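You operate a simulated robot arm through the tools that you are given. There is no shell and no other tool. Be economical: measure what you need, move in short steps, check, and stop when the job is done.

You are at the controls of a simulated two-armed robot. One attempt, no reset.

## Task
Strip the green filter bowl and set its parts in wash water.
Fine: empty the pink cup into the round tub, cup back; hold the bowl to unscrew its lid and to draw the purple filter; lid on the table, filter and bowl in the tub. Set down upright: pink cup, green filter bowl.

The check looks at the end state, three seconds after you hand in, the way a careful person would. Anything else that was tipped, shoved, dropped, spilled or broken makes it a failure. A push-on lid holds only when it is set on centred and level and pressed home; a screw cap is set on level and turned clockwise until tight.

## Robot
Two 7-joint arms with two-finger parallel grippers on one trunk, on a base that drives. Base frame: it is fixed to the floor where the robot stands at the start and does not move with it; the origin is under the middle of the robot, x ahead of it, y to its left, z up. Units: mm, rad, N and s.
The left shoulder is at the start at [70, 163, 1220], the right one opposite. With the tool pointing down near the work surface each hand reaches from about 360 to 880 mm from the robot's upright axis, wherever it stands, measured 20 degrees to its own side. Places, roughly: top of the steel table [600, 300, 800]. Payload 3.43 kg a hand.
Tool frame (each hand has its own): the origin (TCP) lies between the finger pads and is the grasp point; the fingertips stand 34 mm ahead of it; z points along the fingers, y is the line along which they close. The gripper opens to 128 mm. The fingers are 24 mm wide and 12 mm thick; the gripper's body (48 by 130 mm) begins 96 mm behind the TCP.
Orientation is that of the tool frame in the base frame, as a unit quaternion [x, y, z, w]. With the fingers straight down and closing along the base's y, the tool's x points along the base's -x, its y along +y and its z along -z.

## Interface
- The arms move only by the tool play_rows. It takes "left_targets", "right_targets" or both (then of equal length, played together; a hand with none holds still); each is a list of rows, each a list of 3 entries, a list of its own where there are three numbers: the opening, from 0 (shut) to 1 (fully open), then the shift along the base's x, y, z in mm, then the turn, a rotation vector about the base's x, y, z in rad. In form: [[hand, [x, y, z], [ax, ay, az]], ...]. A call has 1 to 12 rows; each row is the pose to reach, as a shift and turn from the pose commanded when the call began. Rows are played at 5 a second. More than 50 mm and 0.15 rad between two rows, or a gripper value outside its range, and nothing of the call is played. A pose out of reach is approached as far as the arm can. The call stops where the force on the tool passes 40 N (or 10 N more than at its start, if that is more) or the arm is blocked; 0.2 s more then pass. The fingers move at their own pace (about 153 mm/s each) and stop on an object; they squeeze with about 35 N. The grip force told is the motor's: it shows also when the fingers shut on nothing. Time passes only in rows, and 0.2 s behind the last, so rows that repeat a pose let the fingers close. The reply holds the time, the measured pose of the TCP, the force on the tool along the base axes, the opening and the grip force, in the units named above and with some noise, with the torque about the TCP (base axes, N m) and any sound that the robot's microphone picked up, and new pictures: "views" is both (left out), scene, wrist or none (wrist: the cameras of the hands that moved).
- Cameras (640 x 400 px; columns grow to the right, rows downward): "scene" is now at [131.7, 21.6, 1442.3]; the picture's right is [0.26, -0.97, 0.00], its down [-0.60, -0.16, -0.78] and it looks along [0.76, 0.20, -0.62] (base axes); focal length 214 px, centre (320, 200). "left" rides on the left gripper at [76, 11, -160] in its tool frame; the picture's right is [-0.15, 0.99, 0.00], its down [-0.88, -0.13, -0.46] and it looks along [-0.45, -0.07, 0.89] (tool axes); focal length 234 px, centre (320, 200). "right" rides on the right gripper at [76, -11, -160] in its tool frame; the picture's right is [0.15, 0.99, 0.00], its down [-0.88, 0.13, -0.46] and it looks along [-0.45, 0.07, 0.89] (tool axes); focal length 234 px, centre (320, 200). There is no depth. A picture from a camera that has moved, and an enlarged one, comes with that camera's place and axes in the base frame and with its lens.
- slide_trunk(by): slides the trunk up (or, below 0, down) by that many mm; the arms and the scene camera ride with it, the base frame stays. It gives what a move gives, with no picture.
- drive_base(legs): drives the robot by 1 to 6 legs, each [ahead, left, turn to the left] in mm, mm and rad, along the robot's own axes; the way and the turn of a leg run together, so that a leg with both is an arc; at most 1500 mm and 3.142 rad a leg. The arms and the cameras ride along, it lands a little off, and it stops where it bumps. It gives what a move gives, and a new picture of the scene camera.
- head_to(pan, tilt): turns the head with the scene camera to pan (to the left, within 1.501 rad either way) and tilt (down, from -0.506 to 1.204), counted from straight ahead of the robot. It gives what a move gives, and a new picture of the scene camera.
- enlarge(camera, box): a new picture of the part [left, top, right, bottom] of that camera's present view, enlarged. The clock stands still meanwhile.
- sign_off(): hands the job in; it is judged then, once.

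Go step by step. Nothing tells you exact positions but the pictures and the camera data: compare them with the known pose of the tool, close in by small moves and look again before you grip or let go. The budget is 120 turns and 260 pictures, counting those below and the enlarged ones. Unless the task says otherwise, let go and move clear before handing in, and close with one line.

The tools are called after "Request:" by a JSON object that holds its "method" and its "body". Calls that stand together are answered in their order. play_rows: Moves the arms, as the interface text tells. Its arguments: {"type":"object","properties":{"left_targets":{"type":"array"},"right_targets":{"type":"array"},"views":{"type":"string","enum":["both","scene","wrist","none"]}},"required":[]} The other tools are called the same way: slide_trunk (by) slides the trunk up or down; drive_base (legs) drives the base; head_to (pan, tilt) turns the head that bears the scene camera; enlarge (camera, box) takes an enlarged picture of a part of a camera's view; sign_off () hands the job in.

At the start:

```text
t: 0.0
left_position: [477.4, 517.5, 1281.7]
left_tool_rot: [-0.001, 1.0, 0.0, -0.001]
left_contact_force: [0.1, 0.0, 0.1]
left_ft_torque: [-0.01, 0.02, 0.01]
left_grip_width: 128.1
left_finger_force: 0.1
right_position: [679.2, 93.7, 1183.1]
right_tool_rot: [0.0, 1.0, 0.0, 0.0]
right_contact_force: [0.0, 0.4, 0.1]
right_ft_torque: [0.04, -0.01, 0.01]
right_grip_width: 128.1
right_finger_force: 0.1
trunk travel left (down, up): [-700.0, 240.0]
robot x, y, heading: [-0.9, 0.7, 0.001]
head pan, tilt: [0.26, 0.668]
```

scene: 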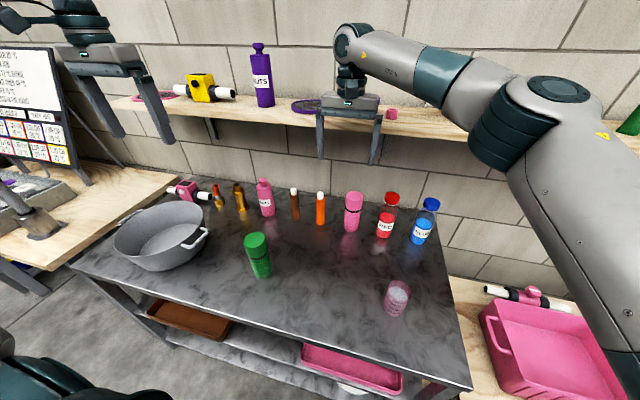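
right: 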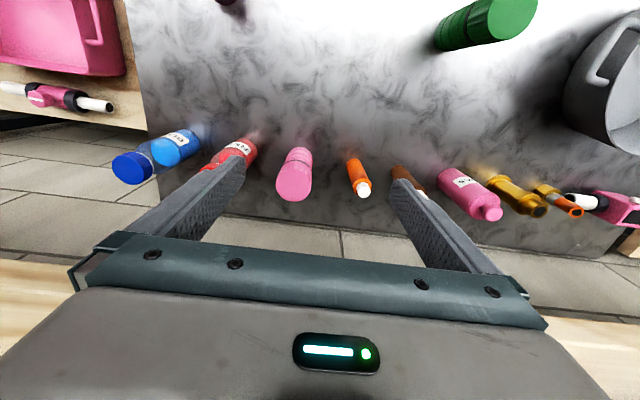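
left: 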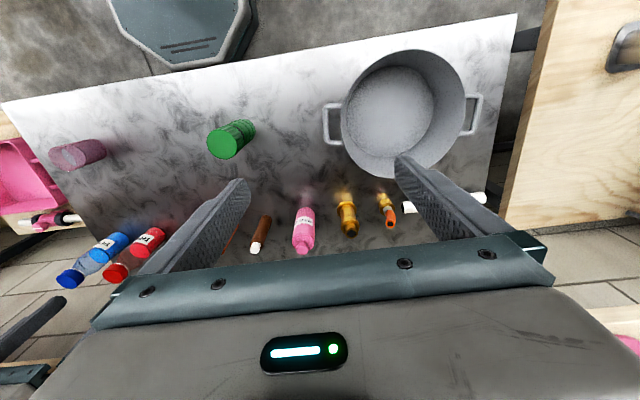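

I see the pink cup around (470,-120), the green bowl near (470,310) and a grey round tub near (480,710). I'll enlarge these before moving.

Request:
{"method": "enlarge", "body": {"camera": "scene", "box": [350, 250, 450, 330]}}

Request:
{"method": "enlarge", "body": {"camera": "scene", "box": [100, 180, 300, 300]}}

Request:
{"method": "enlarge", "body": {"camera": "left", "box": [190, 20, 510, 220]}}

```text
5.00 times, centred on (400, 290) of scene
camera zoom: at [131.7, 21.6, 1442.3], right [0.26, -0.97, 0.0], down [-0.6, -0.16, -0.78], along [0.76, 0.2, -0.62], focal length 1072 px, centre (-80, -250)
```

zoom: 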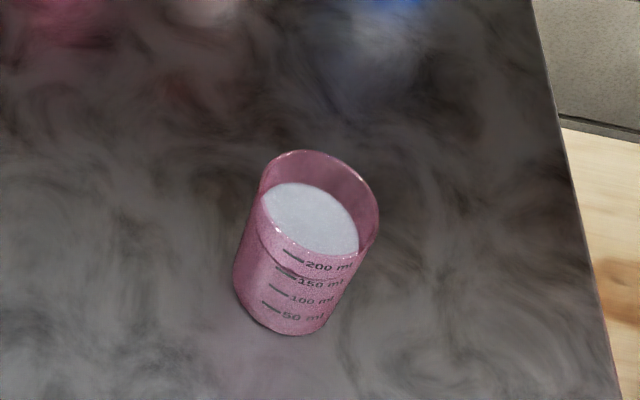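

```text
3.20 times, centred on (200, 240) of scene
camera zoom: at [131.7, 21.6, 1442.3], right [0.26, -0.97, 0.0], down [-0.6, -0.16, -0.78], along [0.76, 0.2, -0.62], focal length 686 px, centre (704, 72)
```

zoom: 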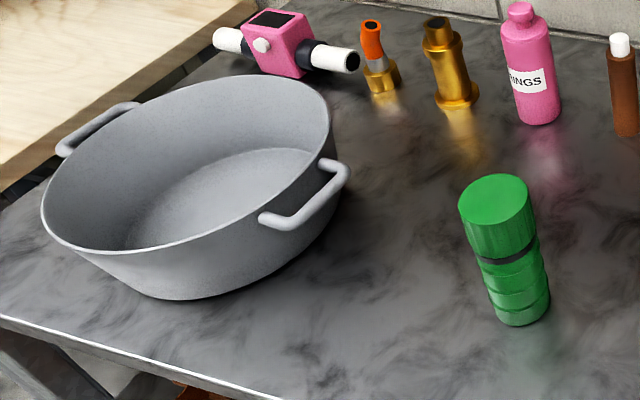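

```text
2.00 times, centred on (350, 120) of left
camera zoom: at [400.5, 529.7, 1442.2], right [0.15, 0.99, 0.0], down [0.88, -0.13, 0.46], along [0.45, -0.07, -0.89], focal length 468 px, centre (260, 360)
```

zoom: 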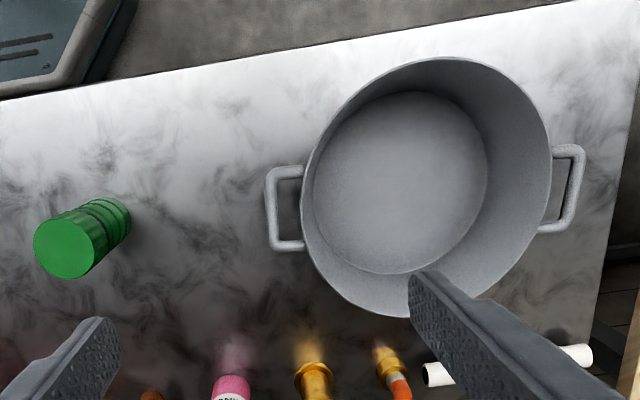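

Tub ≈ (490,695), rim z≈915; bowl ≈ (485,312), top z≈962; cup ≈ (466,-110). I'll pull the hands back and strafe left so that everything is within reach of both arms.

Request:
{"method": "play_rows", "body": {"right_targets": [[1, [-40, -30, 0], [0, 0, 0]], [1, [-80, -60, 0], [0, 0, 0]], [1, [-120, -90, 0], [0, 0, 0]], [1, [-160, -120, 0], [0, 0, 0]], [1, [-200, -160, 0], [0, 0, 0]], [1, [-230, -200, 0], [0, 0, 0]]], "left_targets": [[1, [-10, -30, 0], [0, 0, 0]], [1, [-20, -60, 0], [0, 0, 0]], [1, [-30, -90, 0], [0, 0, 0]], [1, [-40, -120, 0], [0, 0, 0]], [1, [-50, -150, 0], [0, 0, 0]], [1, [-50, -180, 0], [0, 0, 0]]], "views": "none"}}

Request:
{"method": "drive_base", "body": {"legs": [[0, 430, 0]]}}

Request:
{"method": "head_to", "body": {"pan": -0.3, "tilt": 0.8}}

```text
refused: row 5 steps farther than a row can; nothing moved
```

```text
t: 2.6
left_position: [476.3, 947.3, 1281.5]
left_tool_rot: [-0.001, 1.0, 0.0, -0.001]
left_contact_force: [0.5, -0.2, -0.4]
left_ft_torque: [0.0, -0.03, 0.0]
left_grip_width: 128.2
left_finger_force: 0.0
right_position: [677.8, 522.6, 1182.9]
right_tool_rot: [-0.001, 1.0, 0.001, 0.0]
right_contact_force: [-0.3, -0.6, 0.8]
right_ft_torque: [0.06, -0.01, 0.02]
right_grip_width: 128.1
right_finger_force: 0.1
trunk travel left (down, up): [-700.0, 240.0]
robot x, y, heading: [0.8, 431.9, 0.004]
head pan, tilt: [0.26, 0.668]
camera scene: at [131.0, 449.9, 1442.3], right [0.26, -0.97, 0.0], down [-0.6, -0.16, -0.78], along [0.76, 0.2, -0.62], focal length 214 px, centre (320, 200)
```

scene: 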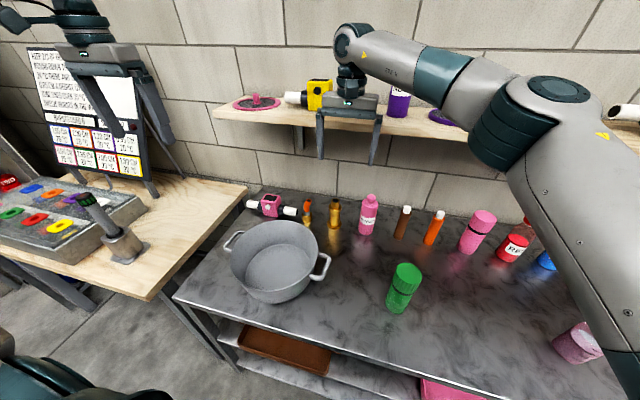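

```text
t: 3.6
left_position: [476.6, 948.7, 1282.5]
left_tool_rot: [-0.001, 1.0, 0.001, 0.0]
left_contact_force: [-0.2, -1.1, -0.1]
left_ft_torque: [0.03, -0.02, -0.01]
left_grip_width: 128.0
left_finger_force: 0.2
right_position: [678.6, 522.6, 1183.6]
right_tool_rot: [-0.001, 1.0, 0.0, 0.0]
right_contact_force: [0.4, 0.3, -0.1]
right_ft_torque: [0.04, 0.03, -0.01]
right_grip_width: 127.9
right_finger_force: 0.0
trunk travel left (down, up): [-700.0, 240.0]
robot x, y, heading: [-5.6, 428.1, 0.002]
head pan, tilt: [-0.3, 0.799]
camera scene: at [125.0, 404.5, 1431.4], right [-0.29, -0.96, 0.0], down [-0.69, 0.21, -0.7], along [0.67, -0.2, -0.72], focal length 214 px, centre (320, 200)
```

scene: 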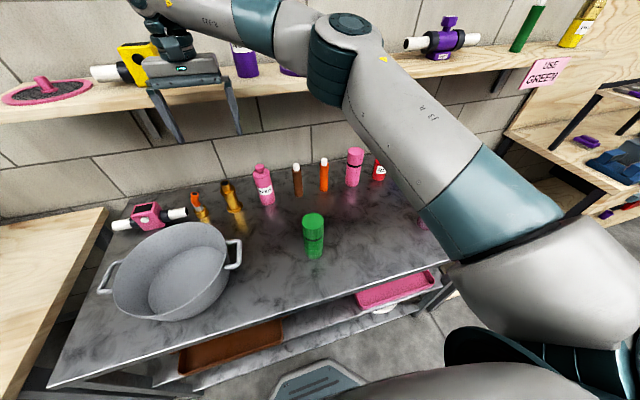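

The drive went well. Now I bring the right hand back and around toward the cup, pitching it 40° below horizontal for a side grasp.

Request:
{"method": "play_rows", "body": {"right_targets": [[1, [-40, -25, 0], [0, 0, 0]], [1, [-80, -50, 0], [0, 0, 0]], [1, [-120, -75, 0], [0, 0, 0]], [1, [-160, -100, 0], [-0.036, -0.092, -0.078]], [1, [-200, -125, 0], [-0.072, -0.184, -0.156]], [1, [-240, -150, 0], [-0.108, -0.277, -0.234]], [1, [-250, -195, -5], [-0.144, -0.369, -0.312]], [1, [-260, -240, -10], [-0.18, -0.461, -0.39]], [1, [-270, -285, -20], [-0.216, -0.553, -0.468]], [1, [-280, -330, -30], [-0.252, -0.645, -0.546]], [1, [-290, -375, -40], [-0.288, -0.738, -0.624]], [1, [-296, -420, -50], [-0.327, -0.83, -0.702]]], "views": "none"}}

Request:
{"method": "head_to", "body": {"pan": -0.75, "tilt": 0.75}}

```text
t: 6.2
left_position: [476.5, 947.9, 1283.0]
left_tool_rot: [-0.002, 1.0, 0.001, 0.001]
left_contact_force: [-0.8, 0.0, -0.5]
left_ft_torque: [0.03, 0.01, 0.0]
left_grip_width: 128.0
left_finger_force: 0.0
right_position: [489.4, 129.6, 1168.8]
right_tool_rot: [0.332, 0.844, -0.155, 0.392]
right_contact_force: [0.6, 0.4, -0.2]
right_ft_torque: [0.02, -0.01, 0.02]
right_grip_width: 128.0
right_finger_force: 0.1
right hand out of reach, approached as far as the arm can: row 9, 10, 11, 12
trunk travel left (down, up): [-700.0, 240.0]
robot x, y, heading: [-1.7, 429.8, 0.002]
head pan, tilt: [-0.3, 0.799]
```

```text
t: 7.1
left_position: [475.9, 948.9, 1282.4]
left_tool_rot: [-0.001, 1.0, -0.001, 0.0]
left_contact_force: [0.5, -0.6, -0.2]
left_ft_torque: [-0.02, 0.0, -0.01]
left_grip_width: 127.9
left_finger_force: 0.1
right_position: [489.9, 131.7, 1169.4]
right_tool_rot: [0.332, 0.844, -0.156, 0.392]
right_contact_force: [0.0, 0.6, 0.1]
right_ft_torque: [-0.02, -0.01, 0.01]
right_grip_width: 127.8
right_finger_force: 0.1
trunk travel left (down, up): [-700.0, 240.0]
robot x, y, heading: [-2.8, 428.5, 0.002]
head pan, tilt: [-0.75, 0.75]
camera scene: at [108.5, 372.3, 1435.4], right [-0.68, -0.73, 0.0], down [-0.5, 0.46, -0.73], along [0.54, -0.5, -0.68], focal length 214 px, centre (320, 200)
```

scene: 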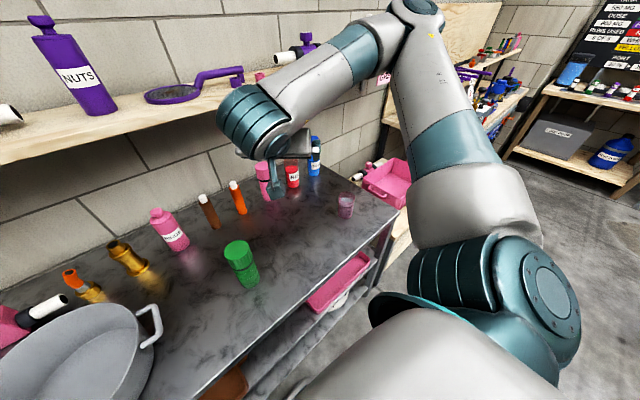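

The arm is folded too close at this height; raising the trunk gives it more room.

Request:
{"method": "slide_trunk", "body": {"by": 200}}

Request:
{"method": "play_rows", "body": {"right_targets": [[1, [0, -5, -30], [0, 0, 0]], [1, [0, -30, -60], [0, 0, 0]], [1, [0, -65, -90], [0, 0, 0]], [1, [0, -95, -125], [0, 0, 0]], [1, [-10, -120, -165], [0, 0, 0]], [1, [-20, -140, -205], [0, 0, 0]], [1, [-30, -155, -245], [0, 0, 0]]]}}

```text
t: 9.3
left_position: [475.0, 947.6, 1482.8]
left_tool_rot: [-0.002, 1.0, 0.0, 0.0]
left_contact_force: [0.0, 0.1, 0.1]
left_ft_torque: [0.0, 0.03, 0.01]
left_grip_width: 128.0
left_finger_force: 0.0
right_position: [490.8, 130.5, 1369.1]
right_tool_rot: [0.333, 0.843, -0.156, 0.392]
right_contact_force: [-0.7, -0.3, 0.1]
right_ft_torque: [0.07, 0.01, 0.02]
right_grip_width: 127.9
right_finger_force: 0.0
trunk travel left (down, up): [-900.0, 40.0]
robot x, y, heading: [-4.5, 427.6, 0.003]
head pan, tilt: [-0.75, 0.75]
```

```text
t: 10.9
left_position: [475.2, 947.6, 1482.3]
left_tool_rot: [-0.001, 1.0, 0.0, 0.0]
left_contact_force: [-0.3, -0.7, 0.2]
left_ft_torque: [0.0, 0.0, -0.01]
left_grip_width: 128.2
left_finger_force: 0.0
right_position: [460.1, -25.4, 1119.8]
right_tool_rot: [0.333, 0.844, -0.156, 0.391]
right_contact_force: [0.8, 0.1, -0.8]
right_ft_torque: [0.0, -0.01, 0.02]
right_grip_width: 128.0
right_finger_force: 0.1
right hand out of reach, approached as far as the arm can: row 1, 2, 3, 4, 5, 6, 7
trunk travel left (down, up): [-900.0, 40.0]
robot x, y, heading: [0.8, 428.2, -0.001]
head pan, tilt: [-0.75, 0.75]
camera scene: at [107.8, 370.8, 1635.4], right [-0.68, -0.73, 0.0], down [-0.5, 0.46, -0.73], along [0.54, -0.5, -0.68], focal length 214 px, centre (320, 200)
camera right: at [328.1, 83.4, 1164.9], right [0.61, 0.79, -0.11], down [0.25, -0.05, 0.97], along [0.75, -0.61, -0.23], focal length 234 px, centre (320, 200)
```

scene: 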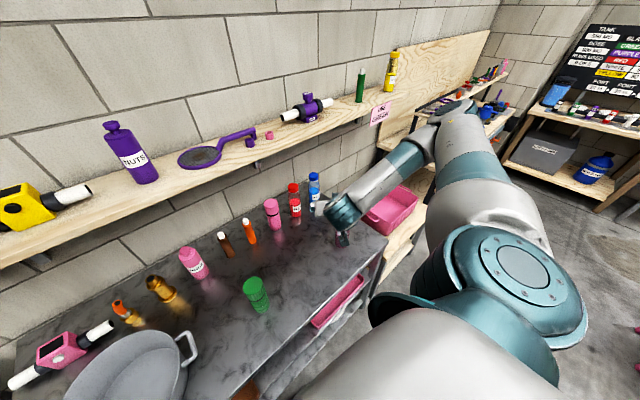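
right: 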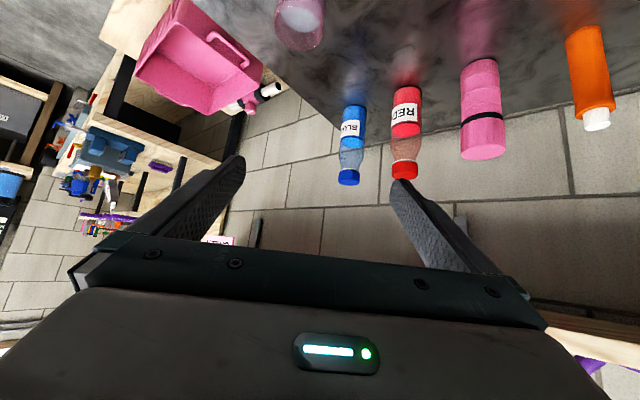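

Reached (460,-25,1120) with the right orientation. Now down to a pre-grasp about 110 mm short of the cup, then I'll look.

Request:
{"method": "play_rows", "body": {"right_targets": [[1, [-12, -6, -40], [0, 0, 0]], [1, [-24, -12, -80], [0, 0, 0]], [1, [-36, -18, -120], [0, 0, 0]], [1, [-48, -24, -155], [0, 0, 0]], [1, [-56, -28, -191], [0, 0, 0]]]}}

```text
t: 12.1
left_position: [477.0, 949.6, 1480.7]
left_tool_rot: [-0.001, 1.0, 0.001, -0.001]
left_contact_force: [0.5, 0.2, 0.5]
left_ft_torque: [-0.03, 0.02, -0.02]
left_grip_width: 128.1
left_finger_force: 0.1
right_position: [455.2, -1.5, 943.3]
right_tool_rot: [0.345, 0.842, -0.177, 0.374]
right_contact_force: [-0.2, -0.6, -1.1]
right_ft_torque: [-0.02, 0.04, 0.0]
right_grip_width: 128.0
right_finger_force: 0.0
right hand out of reach, approached as far as the arm can: row 2, 3, 4, 5
trunk travel left (down, up): [-900.0, 40.0]
robot x, y, heading: [0.5, 431.6, 0.003]
head pan, tilt: [-0.75, 0.75]
camera scene: at [110.2, 372.5, 1635.3], right [-0.68, -0.73, 0.0], down [-0.5, 0.46, -0.73], along [0.54, -0.5, -0.68], focal length 214 px, centre (320, 200)
camera right: at [330.5, 113.8, 991.1], right [0.64, 0.76, -0.15], down [0.29, -0.05, 0.96], along [0.72, -0.65, -0.25], focal length 234 px, centre (320, 200)
```

scene: 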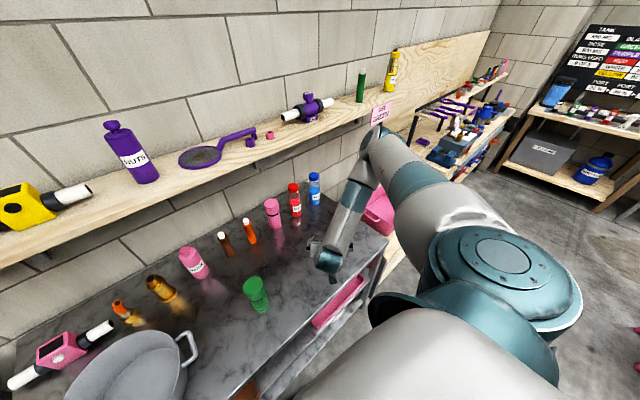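
right: 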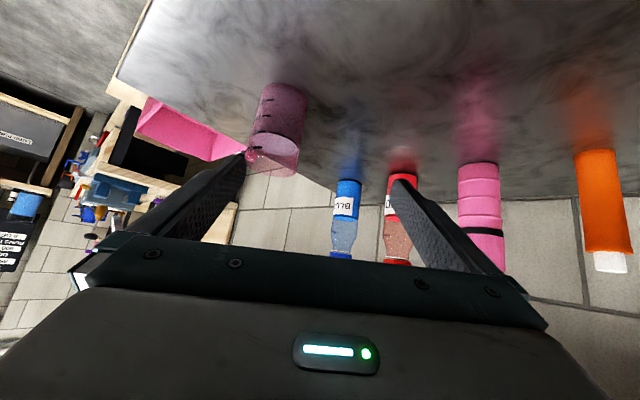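

The cup is at (470,-108). The arm still runs into its inner limit, so I back the base off 140 mm.

Request:
{"method": "drive_base", "body": {"legs": [[-140, 0, 0]]}}

Request:
{"method": "play_rows", "body": {"right_targets": [[1, [10, -10, 0], [0, 0, 0]], [1, [30, -20, 0], [0, 0, 0]], [1, [50, -30, 0], [0, 0, 0]], [1, [80, -45, -5], [0, 0, 0]]], "views": "wrist"}}

```text
t: 13.4
left_position: [340.6, 947.7, 1481.3]
left_tool_rot: [0.0, 1.0, -0.001, -0.001]
left_contact_force: [0.3, -0.4, 0.3]
left_ft_torque: [0.02, 0.07, 0.0]
left_grip_width: 127.9
left_finger_force: 0.2
right_position: [316.3, -2.9, 942.6]
right_tool_rot: [0.345, 0.842, -0.177, 0.374]
right_contact_force: [0.0, -0.5, 0.1]
right_ft_torque: [0.02, 0.0, -0.04]
right_grip_width: 127.8
right_finger_force: 0.0
trunk travel left (down, up): [-900.0, 40.0]
robot x, y, heading: [-138.8, 429.7, -0.001]
head pan, tilt: [-0.75, 0.75]
camera scene: at [-28.3, 371.4, 1635.0], right [-0.68, -0.73, 0.0], down [-0.5, 0.47, -0.73], along [0.53, -0.5, -0.68], focal length 214 px, centre (320, 200)
```

scene: 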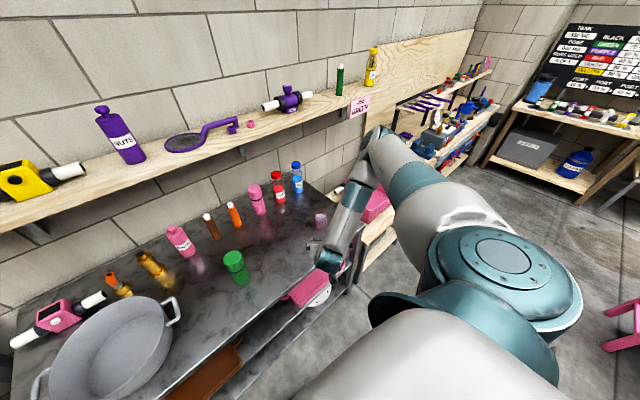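

```text
t: 14.4
left_position: [338.6, 945.7, 1481.6]
left_tool_rot: [0.0, 1.0, 0.001, 0.0]
left_contact_force: [0.5, 0.1, -0.7]
left_ft_torque: [0.04, -0.01, -0.02]
left_grip_width: 128.0
left_finger_force: 0.2
right_position: [395.1, -49.2, 937.5]
right_tool_rot: [0.347, 0.841, -0.178, 0.374]
right_contact_force: [0.3, -0.3, 0.5]
right_ft_torque: [0.0, -0.02, 0.01]
right_grip_width: 127.8
right_finger_force: 0.1
trunk travel left (down, up): [-900.0, 40.0]
robot x, y, heading: [-141.6, 431.0, -0.006]
head pan, tilt: [-0.75, 0.75]
camera right: at [269.6, 65.9, 986.5], right [0.64, 0.76, -0.15], down [0.28, -0.05, 0.96], along [0.72, -0.65, -0.25], focal length 234 px, centre (320, 200)
```

right: 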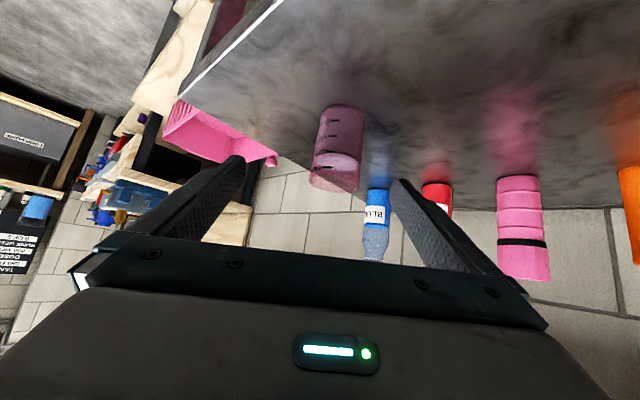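

Cup refined to (471,-101), height ≈88. Align laterally, then advance along the tool axis.

Request:
{"method": "play_rows", "body": {"right_targets": [[1, [10, 21, -2], [0, 0, 0]], [1, [28, 1, -25], [0, 0, 0]], [1, [45, -18, -48], [0, 0, 0]], [1, [60, -35, -67], [0, 0, 0]], [1, [60, -35, -67], [0, 0, 0]]]}}

```text
t: 15.6
left_position: [336.5, 947.7, 1482.2]
left_tool_rot: [0.0, 1.0, 0.0, 0.0]
left_contact_force: [-0.2, -0.3, 0.7]
left_ft_torque: [0.01, 0.01, 0.02]
left_grip_width: 127.9
left_finger_force: 0.1
right_position: [454.7, -84.5, 873.0]
right_tool_rot: [0.345, 0.842, -0.177, 0.375]
right_contact_force: [-0.2, -0.6, -1.3]
right_ft_torque: [-0.01, 0.0, 0.07]
right_grip_width: 128.1
right_finger_force: 0.1
trunk travel left (down, up): [-900.0, 40.0]
robot x, y, heading: [-142.9, 427.4, 0.002]
head pan, tilt: [-0.75, 0.75]
camera scene: at [-32.0, 371.1, 1635.4], right [-0.68, -0.73, 0.0], down [-0.5, 0.47, -0.73], along [0.53, -0.5, -0.68], focal length 214 px, centre (320, 200)
camera right: at [329.4, 30.4, 920.7], right [0.64, 0.76, -0.15], down [0.28, -0.05, 0.96], along [0.72, -0.65, -0.25], focal length 234 px, centre (320, 200)
```

scene: 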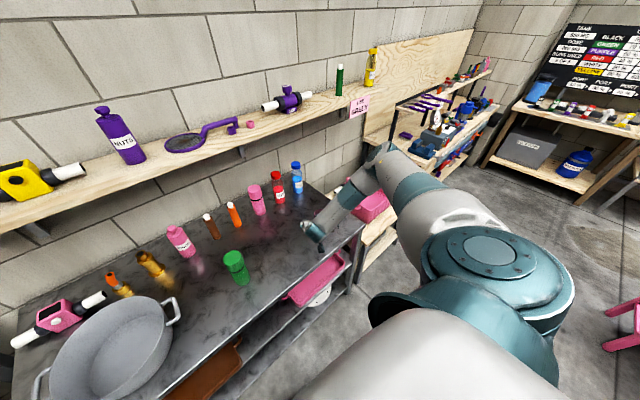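
right: 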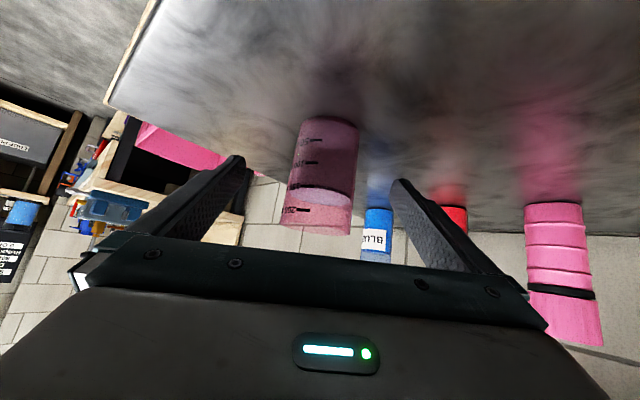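

Cup is centred between the fingers. Final 30 mm advance and close.

Request:
{"method": "play_rows", "body": {"right_targets": [[1, [14, -16, -19], [0, 0, 0]], [0.6, [14, -16, -19], [0, 0, 0]], [0.3, [14, -16, -19], [0, 0, 0]], [0.3, [14, -16, -19], [0, 0, 0]], [0.3, [14, -16, -19], [0, 0, 0]]], "views": "wrist"}}

```text
t: 16.8
left_position: [337.9, 947.0, 1482.0]
left_tool_rot: [0.0, 1.0, 0.001, -0.001]
left_contact_force: [-0.4, 0.4, -0.1]
left_ft_torque: [0.0, 0.01, 0.02]
left_grip_width: 128.0
left_finger_force: 0.0
right_position: [468.9, -99.4, 853.5]
right_tool_rot: [0.346, 0.842, -0.177, 0.374]
right_contact_force: [-0.7, -0.6, -0.6]
right_ft_torque: [0.01, 0.01, 0.01]
right_grip_width: 58.1
right_finger_force: 35.4
trunk travel left (down, up): [-900.0, 40.0]
robot x, y, heading: [-143.7, 428.6, 0.005]
head pan, tilt: [-0.75, 0.75]
camera right: at [343.0, 15.4, 902.1], right [0.64, 0.76, -0.15], down [0.28, -0.05, 0.96], along [0.72, -0.65, -0.25], focal length 234 px, centre (320, 200)
```

right: 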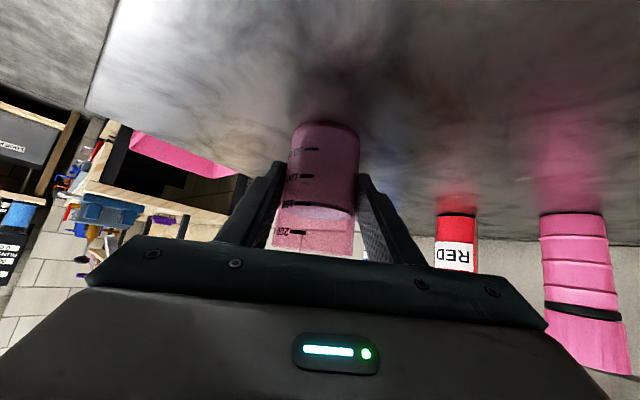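

Gripped (58 mm). Lift and carry toward the tub, turning the wrist leftward, cup level.

Request:
{"method": "play_rows", "body": {"right_targets": [[0.3, [0, 0, 25], [0, 0, 0]], [0.3, [0, 0, 65], [0, 0, 0]], [0.3, [0, 0, 105], [0, 0, 0]], [0.3, [0, 0, 145], [0, 0, 0]], [0.3, [0, 0, 185], [0, 0, 0]], [0.3, [0, 0, 215], [0, 0, 0]], [0.3, [-5, 30, 215], [0, 0, 0.05]], [0.3, [-5, 75, 215], [0, 0, 0.12]], [0.3, [-5, 120, 215], [0, 0, 0.19]], [0.3, [-5, 165, 215], [0, 0, 0.26]], [0.3, [-5, 210, 215], [0, 0, 0.33]], [0.3, [-5, 250, 215], [0, 0, 0.4]]], "views": "none"}}

Request:
{"method": "head_to", "body": {"pan": 0.0, "tilt": 0.8}}

```text
t: 19.4
left_position: [338.4, 948.5, 1481.9]
left_tool_rot: [0.001, 1.0, 0.0, 0.0]
left_contact_force: [0.7, -0.2, 0.0]
left_ft_torque: [-0.05, 0.0, 0.01]
left_grip_width: 128.0
left_finger_force: 0.2
right_position: [463.8, 152.4, 1068.1]
right_tool_rot: [0.171, 0.893, -0.099, 0.403]
right_contact_force: [0.0, 0.1, -1.3]
right_ft_torque: [-0.02, -0.03, -0.02]
right_grip_width: 58.5
right_finger_force: 35.1
trunk travel left (down, up): [-900.0, 40.0]
robot x, y, heading: [-140.3, 427.9, -0.001]
head pan, tilt: [-0.75, 0.75]
```

```text
t: 20.5
left_position: [338.2, 947.6, 1481.9]
left_tool_rot: [0.0, 1.0, 0.001, 0.0]
left_contact_force: [-0.2, 0.3, -0.2]
left_ft_torque: [0.01, -0.02, -0.02]
left_grip_width: 128.2
left_finger_force: 0.0
right_position: [463.0, 150.5, 1067.7]
right_tool_rot: [0.173, 0.894, -0.1, 0.402]
right_contact_force: [0.5, 0.8, -2.2]
right_ft_torque: [0.03, 0.02, -0.02]
right_grip_width: 58.3
right_finger_force: 35.3
trunk travel left (down, up): [-900.0, 40.0]
robot x, y, heading: [-139.7, 428.0, 0.002]
head pan, tilt: [0.0, 0.799]
camera scene: at [-11.2, 427.8, 1631.3], right [0.0, -1.0, 0.0], down [-0.72, 0.0, -0.7], along [0.7, 0.0, -0.72], focal length 214 px, centre (320, 200)
```

scene: 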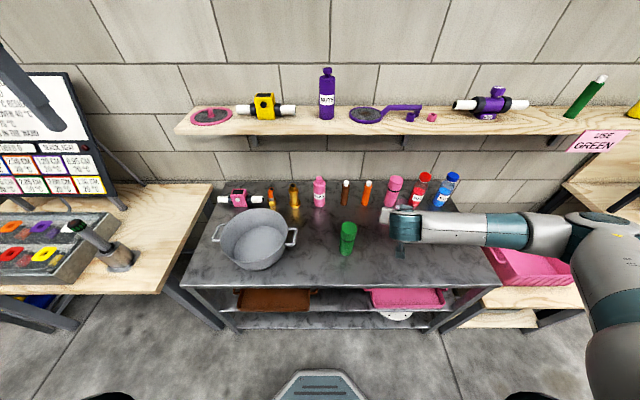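

Tub confirmed near (483,692). Continue the carry to above the tub.

Request:
{"method": "play_rows", "body": {"right_targets": [[0.3, [0, 30, 0], [0, 0, 0.06]], [0.3, [0, 75, 0], [0, 0, 0.13]], [0.3, [0, 120, 0], [0, 0, 0.2]], [0.3, [0, 165, 0], [0, 0, 0.27]], [0.3, [0, 210, 0], [0, 0, 0.34]], [0.3, [0, 255, 0], [0, 0, 0.41]], [0.3, [5, 300, 0], [0, 0, 0.48]], [0.3, [10, 345, 0], [0, 0, 0.55]], [0.3, [15, 390, 0], [0, 0, 0.62]], [0.3, [20, 430, 0], [0, 0, 0.69]], [0.3, [25, 470, 0], [0, 0, 0.76]], [0.3, [30, 495, 0], [0, 0, 0.8]]]}}

```text
t: 23.1
left_position: [337.3, 948.5, 1481.3]
left_tool_rot: [0.0, 1.0, 0.0, 0.001]
left_contact_force: [-0.3, -0.1, 0.2]
left_ft_torque: [-0.01, 0.03, -0.03]
left_grip_width: 127.9
left_finger_force: 0.1
right_position: [494.1, 648.6, 1067.6]
right_tool_rot: [-0.191, 0.89, 0.066, 0.408]
right_contact_force: [0.1, -0.1, -1.8]
right_ft_torque: [-0.01, 0.04, -0.03]
right_grip_width: 58.3
right_finger_force: 35.2
trunk travel left (down, up): [-900.0, 40.0]
robot x, y, heading: [-142.5, 425.1, -0.003]
head pan, tilt: [0.0, 0.799]
camera scene: at [-11.3, 429.4, 1631.3], right [0.0, -1.0, 0.0], down [-0.72, 0.0, -0.7], along [0.7, 0.0, -0.72], focal length 214 px, centre (320, 200)
camera right: at [340.6, 572.4, 1115.7], right [-0.47, 0.87, -0.15], down [0.15, 0.25, 0.96], along [0.87, 0.43, -0.25], focal length 234 px, centre (320, 200)
```

scene: 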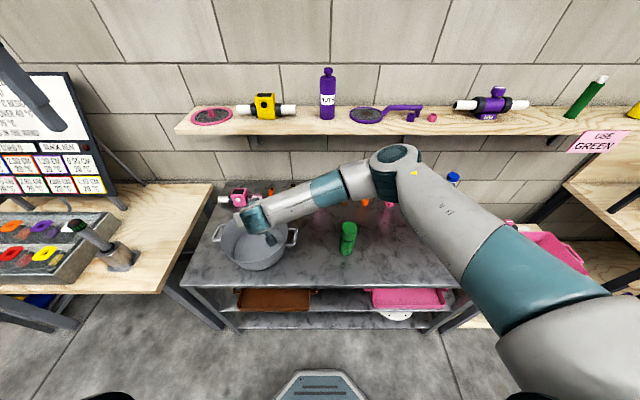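
right: 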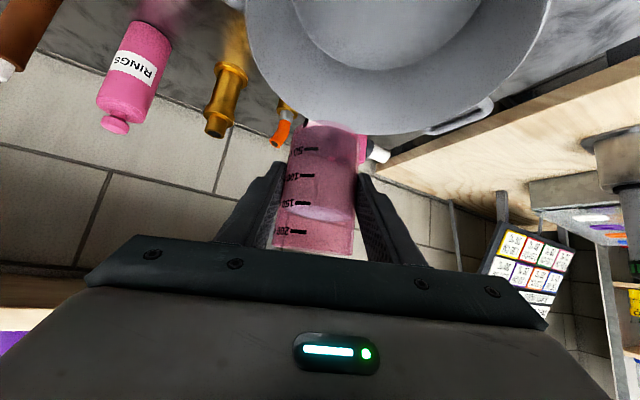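

Above the tub. Lower 85 mm and begin tilting toward the tub's middle.

Request:
{"method": "play_rows", "body": {"right_targets": [[0.3, [0, 0, -30], [0, 0, 0]], [0.3, [0, 0, -60], [0, 0, 0]], [0.3, [0, 0, -85], [-0.05, -0.018, 0]], [0.3, [0, 0, -90], [-0.15, -0.058, 0]], [0.3, [0, 0, -90], [-0.26, -0.1, 0]], [0.3, [0, 0, -90], [-0.37, -0.145, 0]], [0.3, [0, 0, -90], [-0.48, -0.19, 0]], [0.3, [0, 0, -90], [-0.59, -0.23, 0]], [0.3, [0, 0, -90], [-0.69, -0.27, 0]]]}}

```text
t: 25.1
left_position: [337.8, 947.0, 1481.9]
left_tool_rot: [0.0, 1.0, 0.0, 0.0]
left_contact_force: [0.1, 0.4, 0.8]
left_ft_torque: [-0.03, -0.01, 0.02]
left_grip_width: 128.2
left_finger_force: 0.1
right_position: [493.7, 645.1, 976.6]
right_tool_rot: [-0.324, 0.798, -0.265, 0.434]
right_contact_force: [-0.7, -0.5, -2.0]
right_ft_torque: [0.0, 0.02, -0.01]
right_grip_width: 58.5
right_finger_force: 35.1
trunk travel left (down, up): [-900.0, 40.0]
robot x, y, heading: [-138.8, 430.7, 0.002]
head pan, tilt: [0.0, 0.799]
camera scene: at [-11.3, 428.2, 1631.4], right [0.0, -1.0, 0.0], down [-0.72, 0.0, -0.7], along [0.7, 0.0, -0.72], focal length 214 px, centre (320, 200)
camera right: at [327.2, 604.4, 1022.9], right [-0.34, 0.53, -0.77], down [-0.07, 0.81, 0.59], along [0.94, 0.25, -0.24], focal length 234 px, centre (320, 200)
```

scene: 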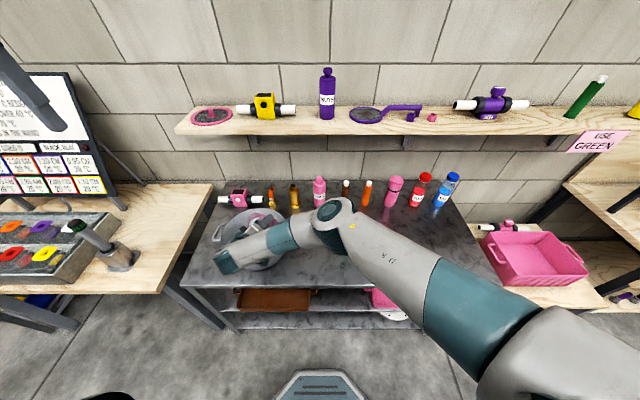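
right: 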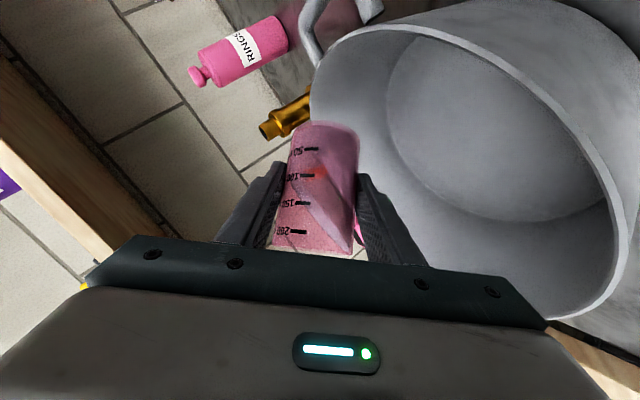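

The liquid is approaching the lip, right over the tub. I continue tilting, watching the elbow's clearance above the bowl.

Request:
{"method": "play_rows", "body": {"right_targets": [[0.3, [0, 0, 0], [-0.09, -0.035, 0]], [0.3, [0, 0, 0], [-0.18, -0.07, 0]], [0.3, [0, 0, 0], [-0.28, -0.11, 0]], [0.3, [0, 0, 0], [-0.37, -0.145, 0]], [0.3, [0, 0, 0], [-0.46, -0.18, 0]], [0.3, [0, 0, 0], [-0.55, -0.215, 0]], [0.3, [0, 0, 0], [-0.55, -0.215, 0]]]}}

```text
t: 26.7
left_position: [338.1, 948.3, 1482.1]
left_tool_rot: [0.0, 1.0, 0.0, 0.0]
left_contact_force: [0.5, 0.8, -0.3]
left_ft_torque: [0.01, -0.04, -0.01]
left_grip_width: 128.1
left_finger_force: 0.0
right_position: [487.9, 574.0, 1004.1]
right_tool_rot: [-0.4, 0.645, -0.503, 0.413]
right_contact_force: [-0.1, -0.5, -1.1]
right_ft_torque: [0.01, 0.03, 0.0]
right_grip_width: 58.2
right_finger_force: 35.1
right hand out of reach, approached as far as the arm can: row 1, 2, 3, 4, 5, 6, 7
trunk travel left (down, up): [-900.0, 40.0]
robot x, y, heading: [-138.5, 430.7, 0.0]
head pan, tilt: [0.0, 0.799]
camera scene: at [-11.4, 428.3, 1631.3], right [0.0, -1.0, 0.0], down [-0.72, 0.0, -0.7], along [0.7, 0.0, -0.72], focal length 214 px, centre (320, 200)
camera right: at [313.6, 552.3, 1029.0], right [-0.15, 0.04, -0.99], down [-0.14, 0.99, 0.06], along [0.98, 0.15, -0.14], focal length 234 px, centre (320, 200)
```

scene: 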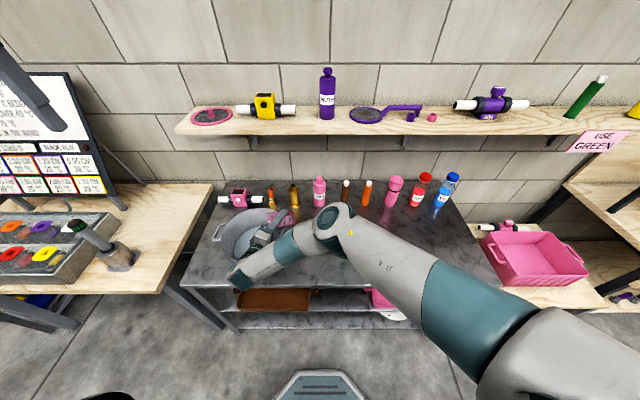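
right: 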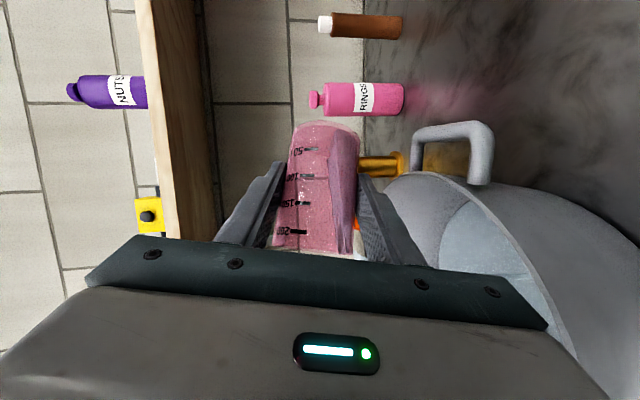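

The hand drifted to y=574 at a reach limit but the lip is still inside the tub (it is pouring). I drive the base left 80 mm to recentre the lip and gain reach.

Request:
{"method": "drive_base", "body": {"legs": [[0, 80, 0]]}}

Request:
{"method": "enlarge", "body": {"camera": "right", "box": [200, 100, 640, 375]}}

```text
t: 27.8
left_position: [338.3, 1018.2, 1486.2]
left_tool_rot: [0.001, 1.0, 0.004, 0.0]
left_contact_force: [-0.3, -1.0, -0.1]
left_ft_torque: [0.1, 0.05, 0.03]
left_grip_width: 127.9
left_finger_force: 0.0
right_position: [488.9, 646.0, 1004.4]
right_tool_rot: [-0.398, 0.647, -0.502, 0.413]
right_contact_force: [0.8, 0.1, -0.6]
right_ft_torque: [0.03, 0.06, 0.05]
right_grip_width: 58.1
right_finger_force: 34.7
trunk travel left (down, up): [-900.0, 40.0]
robot x, y, heading: [-139.3, 506.3, 0.002]
head pan, tilt: [0.0, 0.799]
camera scene: at [-11.6, 498.2, 1631.5], right [0.0, -1.0, -0.01], down [-0.72, 0.01, -0.7], along [0.7, 0.0, -0.72], focal length 214 px, centre (320, 200)
```

scene: 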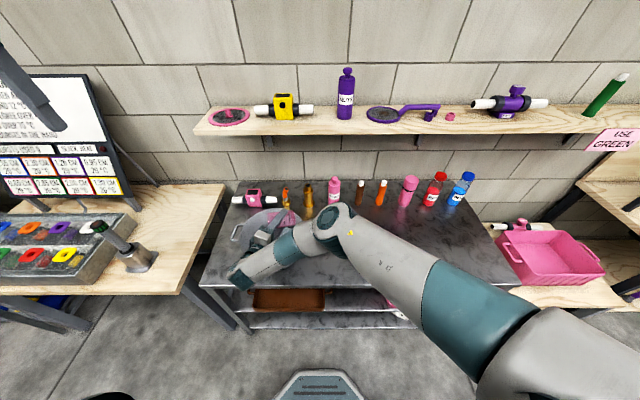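

```text
1.45 times, centred on (420, 238) of right
camera zoom: at [313.9, 625.0, 1029.6], right [-0.15, 0.04, -0.99], down [-0.14, 0.99, 0.06], along [0.98, 0.15, -0.14], focal length 341 px, centre (174, 146)
```

zoom: 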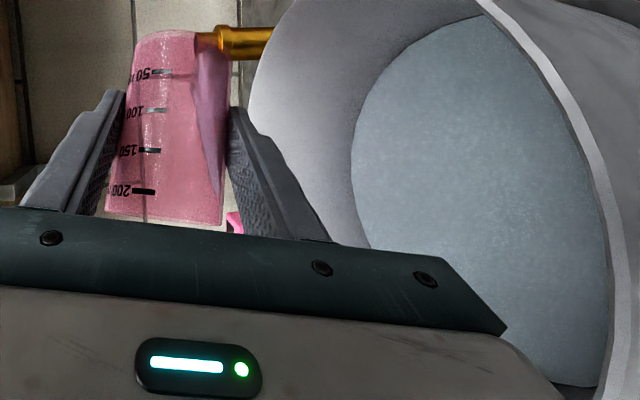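

Mostly emptied (tilt about 76°). Tilt further to drain the rest.

Request:
{"method": "play_rows", "body": {"right_targets": [[0.3, [0, 0, 0], [-0.09, -0.035, 0]], [0.3, [0, 5, 0], [-0.18, -0.07, 0]], [0.3, [0, 10, 0], [-0.28, -0.11, 0]], [0.3, [0, 15, 0], [-0.37, -0.145, 0]], [0.3, [0, 20, 0], [-0.46, -0.18, 0]], [0.3, [0, 20, 0], [-0.55, -0.215, 0]], [0.3, [0, 20, 0], [-0.55, -0.215, 0]]]}}

```text
t: 29.4
left_position: [339.6, 1025.5, 1481.5]
left_tool_rot: [0.001, 1.0, 0.0, 0.001]
left_contact_force: [-0.2, 0.8, 0.2]
left_ft_torque: [0.03, 0.02, -0.02]
left_grip_width: 128.1
left_finger_force: 0.0
right_position: [504.7, 592.2, 1044.6]
right_tool_rot: [0.449, -0.457, 0.688, -0.341]
right_contact_force: [-0.6, -0.4, -0.4]
right_ft_torque: [0.02, 0.04, -0.04]
right_grip_width: 57.6
right_finger_force: 34.9
right hand out of reach, approached as far as the arm can: row 1, 2, 3, 4, 5, 6, 7
trunk travel left (down, up): [-900.0, 40.0]
robot x, y, heading: [-143.5, 509.2, 0.004]
head pan, tilt: [0.0, 0.799]
camera scene: at [-11.4, 507.3, 1631.3], right [0.0, -1.0, 0.0], down [-0.72, 0.0, -0.7], along [0.7, 0.0, -0.72], focal length 214 px, centre (320, 200)
camera right: at [327.2, 582.4, 1048.7], right [0.0, -0.47, -0.88], down [-0.09, 0.88, -0.47], along [1.0, 0.08, -0.04], focal length 234 px, centre (320, 200)
```

scene: 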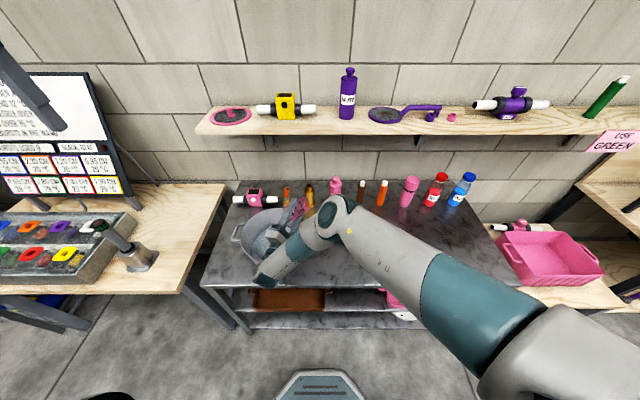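
right: 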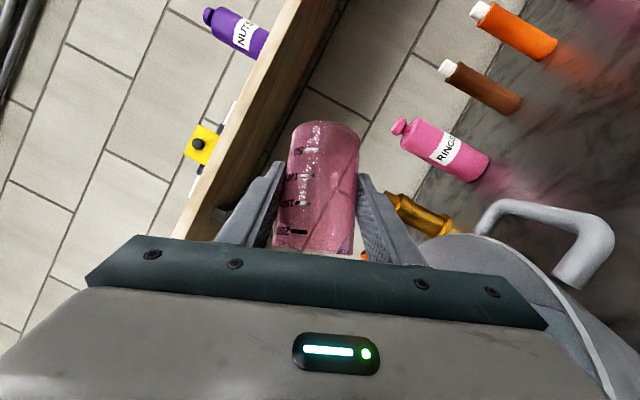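

The cup is tipped past horizontal with the lip still over the tub. Wait for it to drain and look closely.

Request:
{"method": "play_rows", "body": {"right_targets": [[0.3, [0, 0, 0], [0, 0, 0]], [0.3, [0, 0, 0], [0, 0, 0]], [0.3, [0, 0, 0], [0, 0, 0]], [0.3, [0, 0, 0], [0, 0, 0]], [0.3, [0, 0, 0], [0, 0, 0]]], "views": "none"}}

Request:
{"method": "enlarge", "body": {"camera": "right", "box": [220, 90, 460, 270]}}

Request:
{"method": "enlarge", "body": {"camera": "scene", "box": [220, 180, 380, 300]}}

```text
t: 30.6
left_position: [338.7, 1024.9, 1481.8]
left_tool_rot: [0.001, 1.0, 0.0, 0.0]
left_contact_force: [0.0, -0.4, -0.5]
left_ft_torque: [0.02, 0.04, 0.0]
left_grip_width: 128.0
left_finger_force: 0.1
right_position: [503.1, 592.3, 1044.1]
right_tool_rot: [0.448, -0.458, 0.688, -0.341]
right_contact_force: [-0.5, 0.5, 0.2]
right_ft_torque: [-0.02, 0.02, 0.02]
right_grip_width: 57.8
right_finger_force: 35.1
trunk travel left (down, up): [-900.0, 40.0]
robot x, y, heading: [-142.0, 505.4, 0.001]
head pan, tilt: [0.0, 0.799]
```

```text
2.22 times, centred on (340, 180) of right
camera zoom: at [327.2, 582.0, 1048.6], right [0.0, -0.47, -0.88], down [-0.09, 0.88, -0.47], along [1.0, 0.08, -0.04], focal length 520 px, centre (276, 244)
```

zoom: 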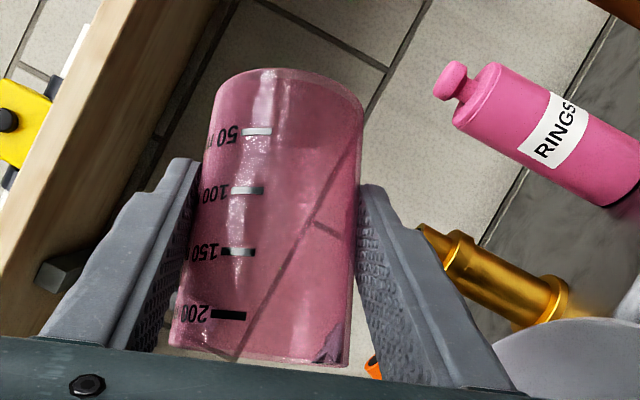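

```text
3.33 times, centred on (300, 240) of scene
camera zoom: at [-11.3, 506.8, 1631.3], right [0.0, -1.0, 0.0], down [-0.72, 0.0, -0.7], along [0.7, 0.0, -0.72], focal length 715 px, centre (387, 67)
```

zoom: 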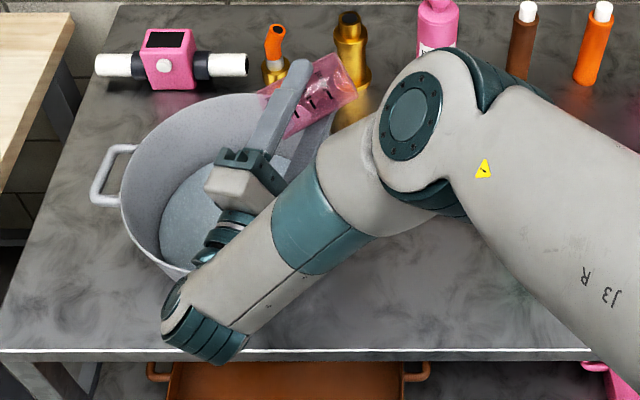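

The cup is empty. Roll it back upright over the tub.

Request:
{"method": "play_rows", "body": {"right_targets": [[0.3, [0, 2, 2], [0.133, 0.048, -0.001]], [0.3, [0, 4, 4], [0.266, 0.097, -0.003]], [0.3, [0, 6, 6], [0.398, 0.145, -0.004]], [0.3, [0, 8, 8], [0.531, 0.194, -0.006]], [0.3, [0, 10, 10], [0.664, 0.242, -0.007]], [0.3, [0, 12, 12], [0.797, 0.29, -0.009]], [0.3, [0, 14, 14], [0.93, 0.339, -0.01]], [0.3, [0, 16, 16], [1.063, 0.387, -0.011]], [0.3, [0, 18, 18], [1.195, 0.435, -0.013]], [0.3, [0, 20, 20], [1.328, 0.484, -0.014]], [0.3, [0, 20, 20], [1.461, 0.532, -0.016]], [0.3, [0, 20, 20], [1.594, 0.581, -0.017]]], "views": "wrist"}}

```text
t: 33.1
left_position: [338.2, 1023.9, 1482.9]
left_tool_rot: [0.001, 1.0, 0.001, 0.0]
left_contact_force: [-0.3, 0.7, 0.2]
left_ft_torque: [0.01, 0.02, 0.01]
left_grip_width: 127.9
left_finger_force: 0.1
right_position: [504.4, 612.6, 1067.1]
right_tool_rot: [-0.228, 0.879, -0.018, 0.419]
right_contact_force: [-0.9, -0.2, -0.1]
right_ft_torque: [-0.01, -0.03, 0.02]
right_grip_width: 57.7
right_finger_force: 35.2
trunk travel left (down, up): [-900.0, 40.0]
robot x, y, heading: [-140.8, 508.9, 0.001]
head pan, tilt: [0.0, 0.799]
camera right: at [348.1, 545.3, 1118.2], right [-0.46, 0.82, -0.33], down [0.09, 0.41, 0.91], along [0.88, 0.39, -0.26], focal length 234 px, centre (320, 200)
```

right: 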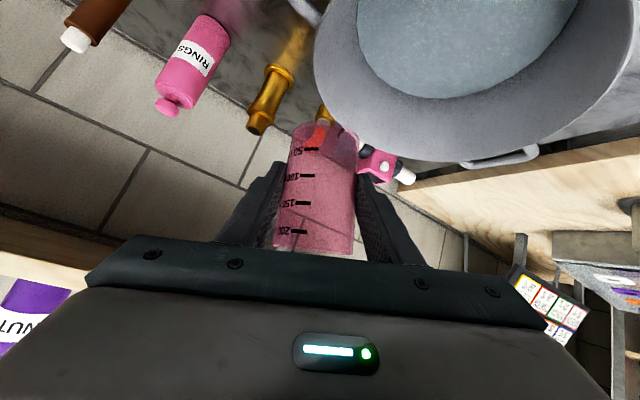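

Cup is empty and nearly upright. Drive back right 78 mm and carry it to its original place.

Request:
{"method": "drive_base", "body": {"legs": [[0, -78, 0]]}}

Request:
{"method": "play_rows", "body": {"right_targets": [[0.3, [-2, -45, 0], [0.016, -0.004, -0.1]], [0.3, [-5, -90, 0], [0.032, -0.008, -0.2]], [0.3, [-7, -135, 0], [0.048, -0.012, -0.3]], [0.3, [-10, -180, 0], [0.064, -0.016, -0.4]], [0.3, [-12, -225, 0], [0.08, -0.02, -0.5]], [0.3, [-15, -270, 0], [0.096, -0.024, -0.6]], [0.3, [-17, -315, 0], [0.112, -0.028, -0.7]], [0.3, [-20, -360, 0], [0.128, -0.032, -0.8]], [0.3, [-22, -405, 0], [0.143, -0.036, -0.9]], [0.3, [-25, -450, 0], [0.159, -0.04, -1.0]], [0.3, [-27, -495, 0], [0.175, -0.044, -1.1]], [0.3, [-30, -540, 0], [0.191, -0.048, -1.2]]], "views": "none"}}

Request:
{"method": "head_to", "body": {"pan": -0.3, "tilt": 0.8}}

```text
t: 34.2
left_position: [337.7, 960.4, 1478.9]
left_tool_rot: [0.0, 1.0, -0.004, -0.001]
left_contact_force: [0.3, -0.6, 0.4]
left_ft_torque: [-0.11, 0.01, 0.0]
left_grip_width: 127.6
left_finger_force: 0.0
right_position: [502.9, 544.7, 1066.2]
right_tool_rot: [-0.231, 0.879, -0.021, 0.417]
right_contact_force: [-0.6, -0.1, -0.3]
right_ft_torque: [-0.05, 0.0, -0.1]
right_grip_width: 57.9
right_finger_force: 34.9
trunk travel left (down, up): [-900.0, 40.0]
robot x, y, heading: [-140.1, 434.5, -0.002]
head pan, tilt: [0.0, 0.799]
camera scene: at [-11.3, 441.3, 1631.2], right [0.0, -1.0, 0.01], down [-0.72, 0.0, -0.7], along [0.7, -0.01, -0.72], focal length 214 px, centre (320, 200)
```

scene: 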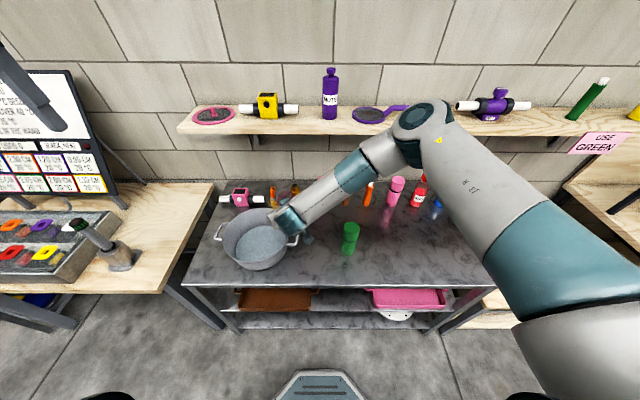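

```text
t: 36.8
left_position: [337.5, 948.4, 1484.1]
left_tool_rot: [-0.001, 1.0, 0.002, 0.0]
left_contact_force: [-0.5, -0.3, 0.4]
left_ft_torque: [-0.02, 0.0, 0.02]
left_grip_width: 128.2
left_finger_force: 0.1
right_position: [471.2, -0.4, 1066.5]
right_tool_rot: [0.345, 0.842, -0.178, 0.373]
right_contact_force: [0.6, -0.3, -0.2]
right_ft_torque: [0.0, 0.0, 0.03]
right_grip_width: 57.8
right_finger_force: 35.2
trunk travel left (down, up): [-900.0, 40.0]
robot x, y, heading: [-141.9, 433.1, -0.003]
head pan, tilt: [0.0, 0.799]
```

```text
t: 37.6
left_position: [336.9, 949.7, 1483.5]
left_tool_rot: [0.001, 1.0, 0.0, 0.0]
left_contact_force: [0.4, 0.1, 0.5]
left_ft_torque: [0.0, 0.0, 0.0]
left_grip_width: 128.1
left_finger_force: 0.1
right_position: [472.1, 0.9, 1068.1]
right_tool_rot: [0.344, 0.842, -0.178, 0.374]
right_contact_force: [-0.4, 0.5, -0.6]
right_ft_torque: [0.02, -0.01, 0.03]
right_grip_width: 57.6
right_finger_force: 34.8
trunk travel left (down, up): [-900.0, 40.0]
robot x, y, heading: [-139.8, 434.0, -0.001]
head pan, tilt: [-0.3, 0.799]
camera scene: at [-15.0, 406.9, 1631.3], right [-0.3, -0.96, 0.0], down [-0.69, 0.21, -0.7], along [0.67, -0.21, -0.72], focal length 214 px, centre (320, 200)
```

scene: 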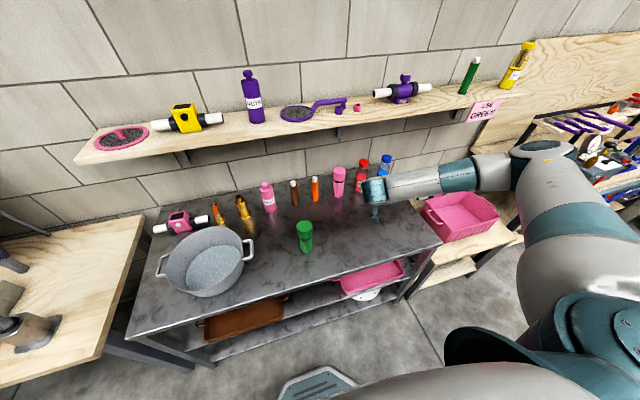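

Orientation matches the pick-up pose. Move over the original spot and lower to 3 mm above the picked height.

Request:
{"method": "play_rows", "body": {"right_targets": [[0.3, [-1, -40, 0], [0, 0, 0]], [0.3, [-2, -80, 0], [0, 0, 0]], [0.3, [-3, -100, -30], [0, 0, 0]], [0.3, [-3, -100, -75], [0, 0, 0]], [0.3, [-3, -100, -120], [0, 0, 0]], [0.3, [-3, -100, -160], [0, 0, 0]], [0.3, [-3, -100, -190], [0, 0, 0]], [0.3, [-3, -100, -205], [0, 0, 0]], [0.3, [-3, -100, -210], [0, 0, 0]], [0.3, [-3, -100, -210], [0, 0, 0]]], "views": "wrist"}}

```text
t: 39.8
left_position: [338.1, 949.4, 1481.8]
left_tool_rot: [0.0, 1.0, 0.0, 0.0]
left_contact_force: [0.5, -0.3, -0.3]
left_ft_torque: [0.0, 0.0, 0.0]
left_grip_width: 128.1
left_finger_force: 0.1
right_position: [472.2, -100.5, 856.3]
right_tool_rot: [0.345, 0.842, -0.179, 0.374]
right_contact_force: [0.2, -0.3, 0.2]
right_ft_torque: [0.01, 0.0, -0.02]
right_grip_width: 57.9
right_finger_force: 35.1
trunk travel left (down, up): [-900.0, 40.0]
robot x, y, heading: [-141.3, 432.6, 0.0]
head pan, tilt: [-0.3, 0.799]
camera right: at [345.8, 15.1, 905.3], right [0.64, 0.76, -0.15], down [0.29, -0.05, 0.96], along [0.72, -0.65, -0.25], focal length 234 px, centre (320, 200)
```

right: 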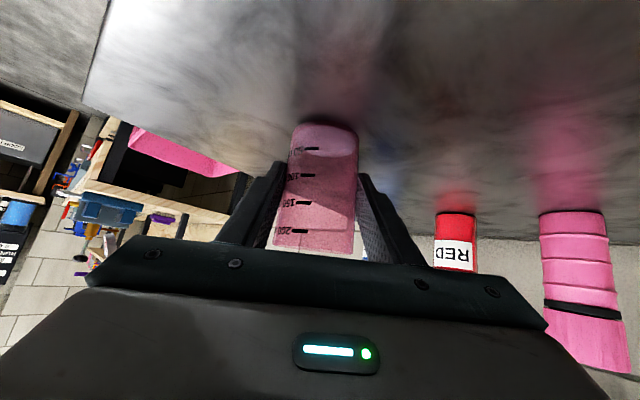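

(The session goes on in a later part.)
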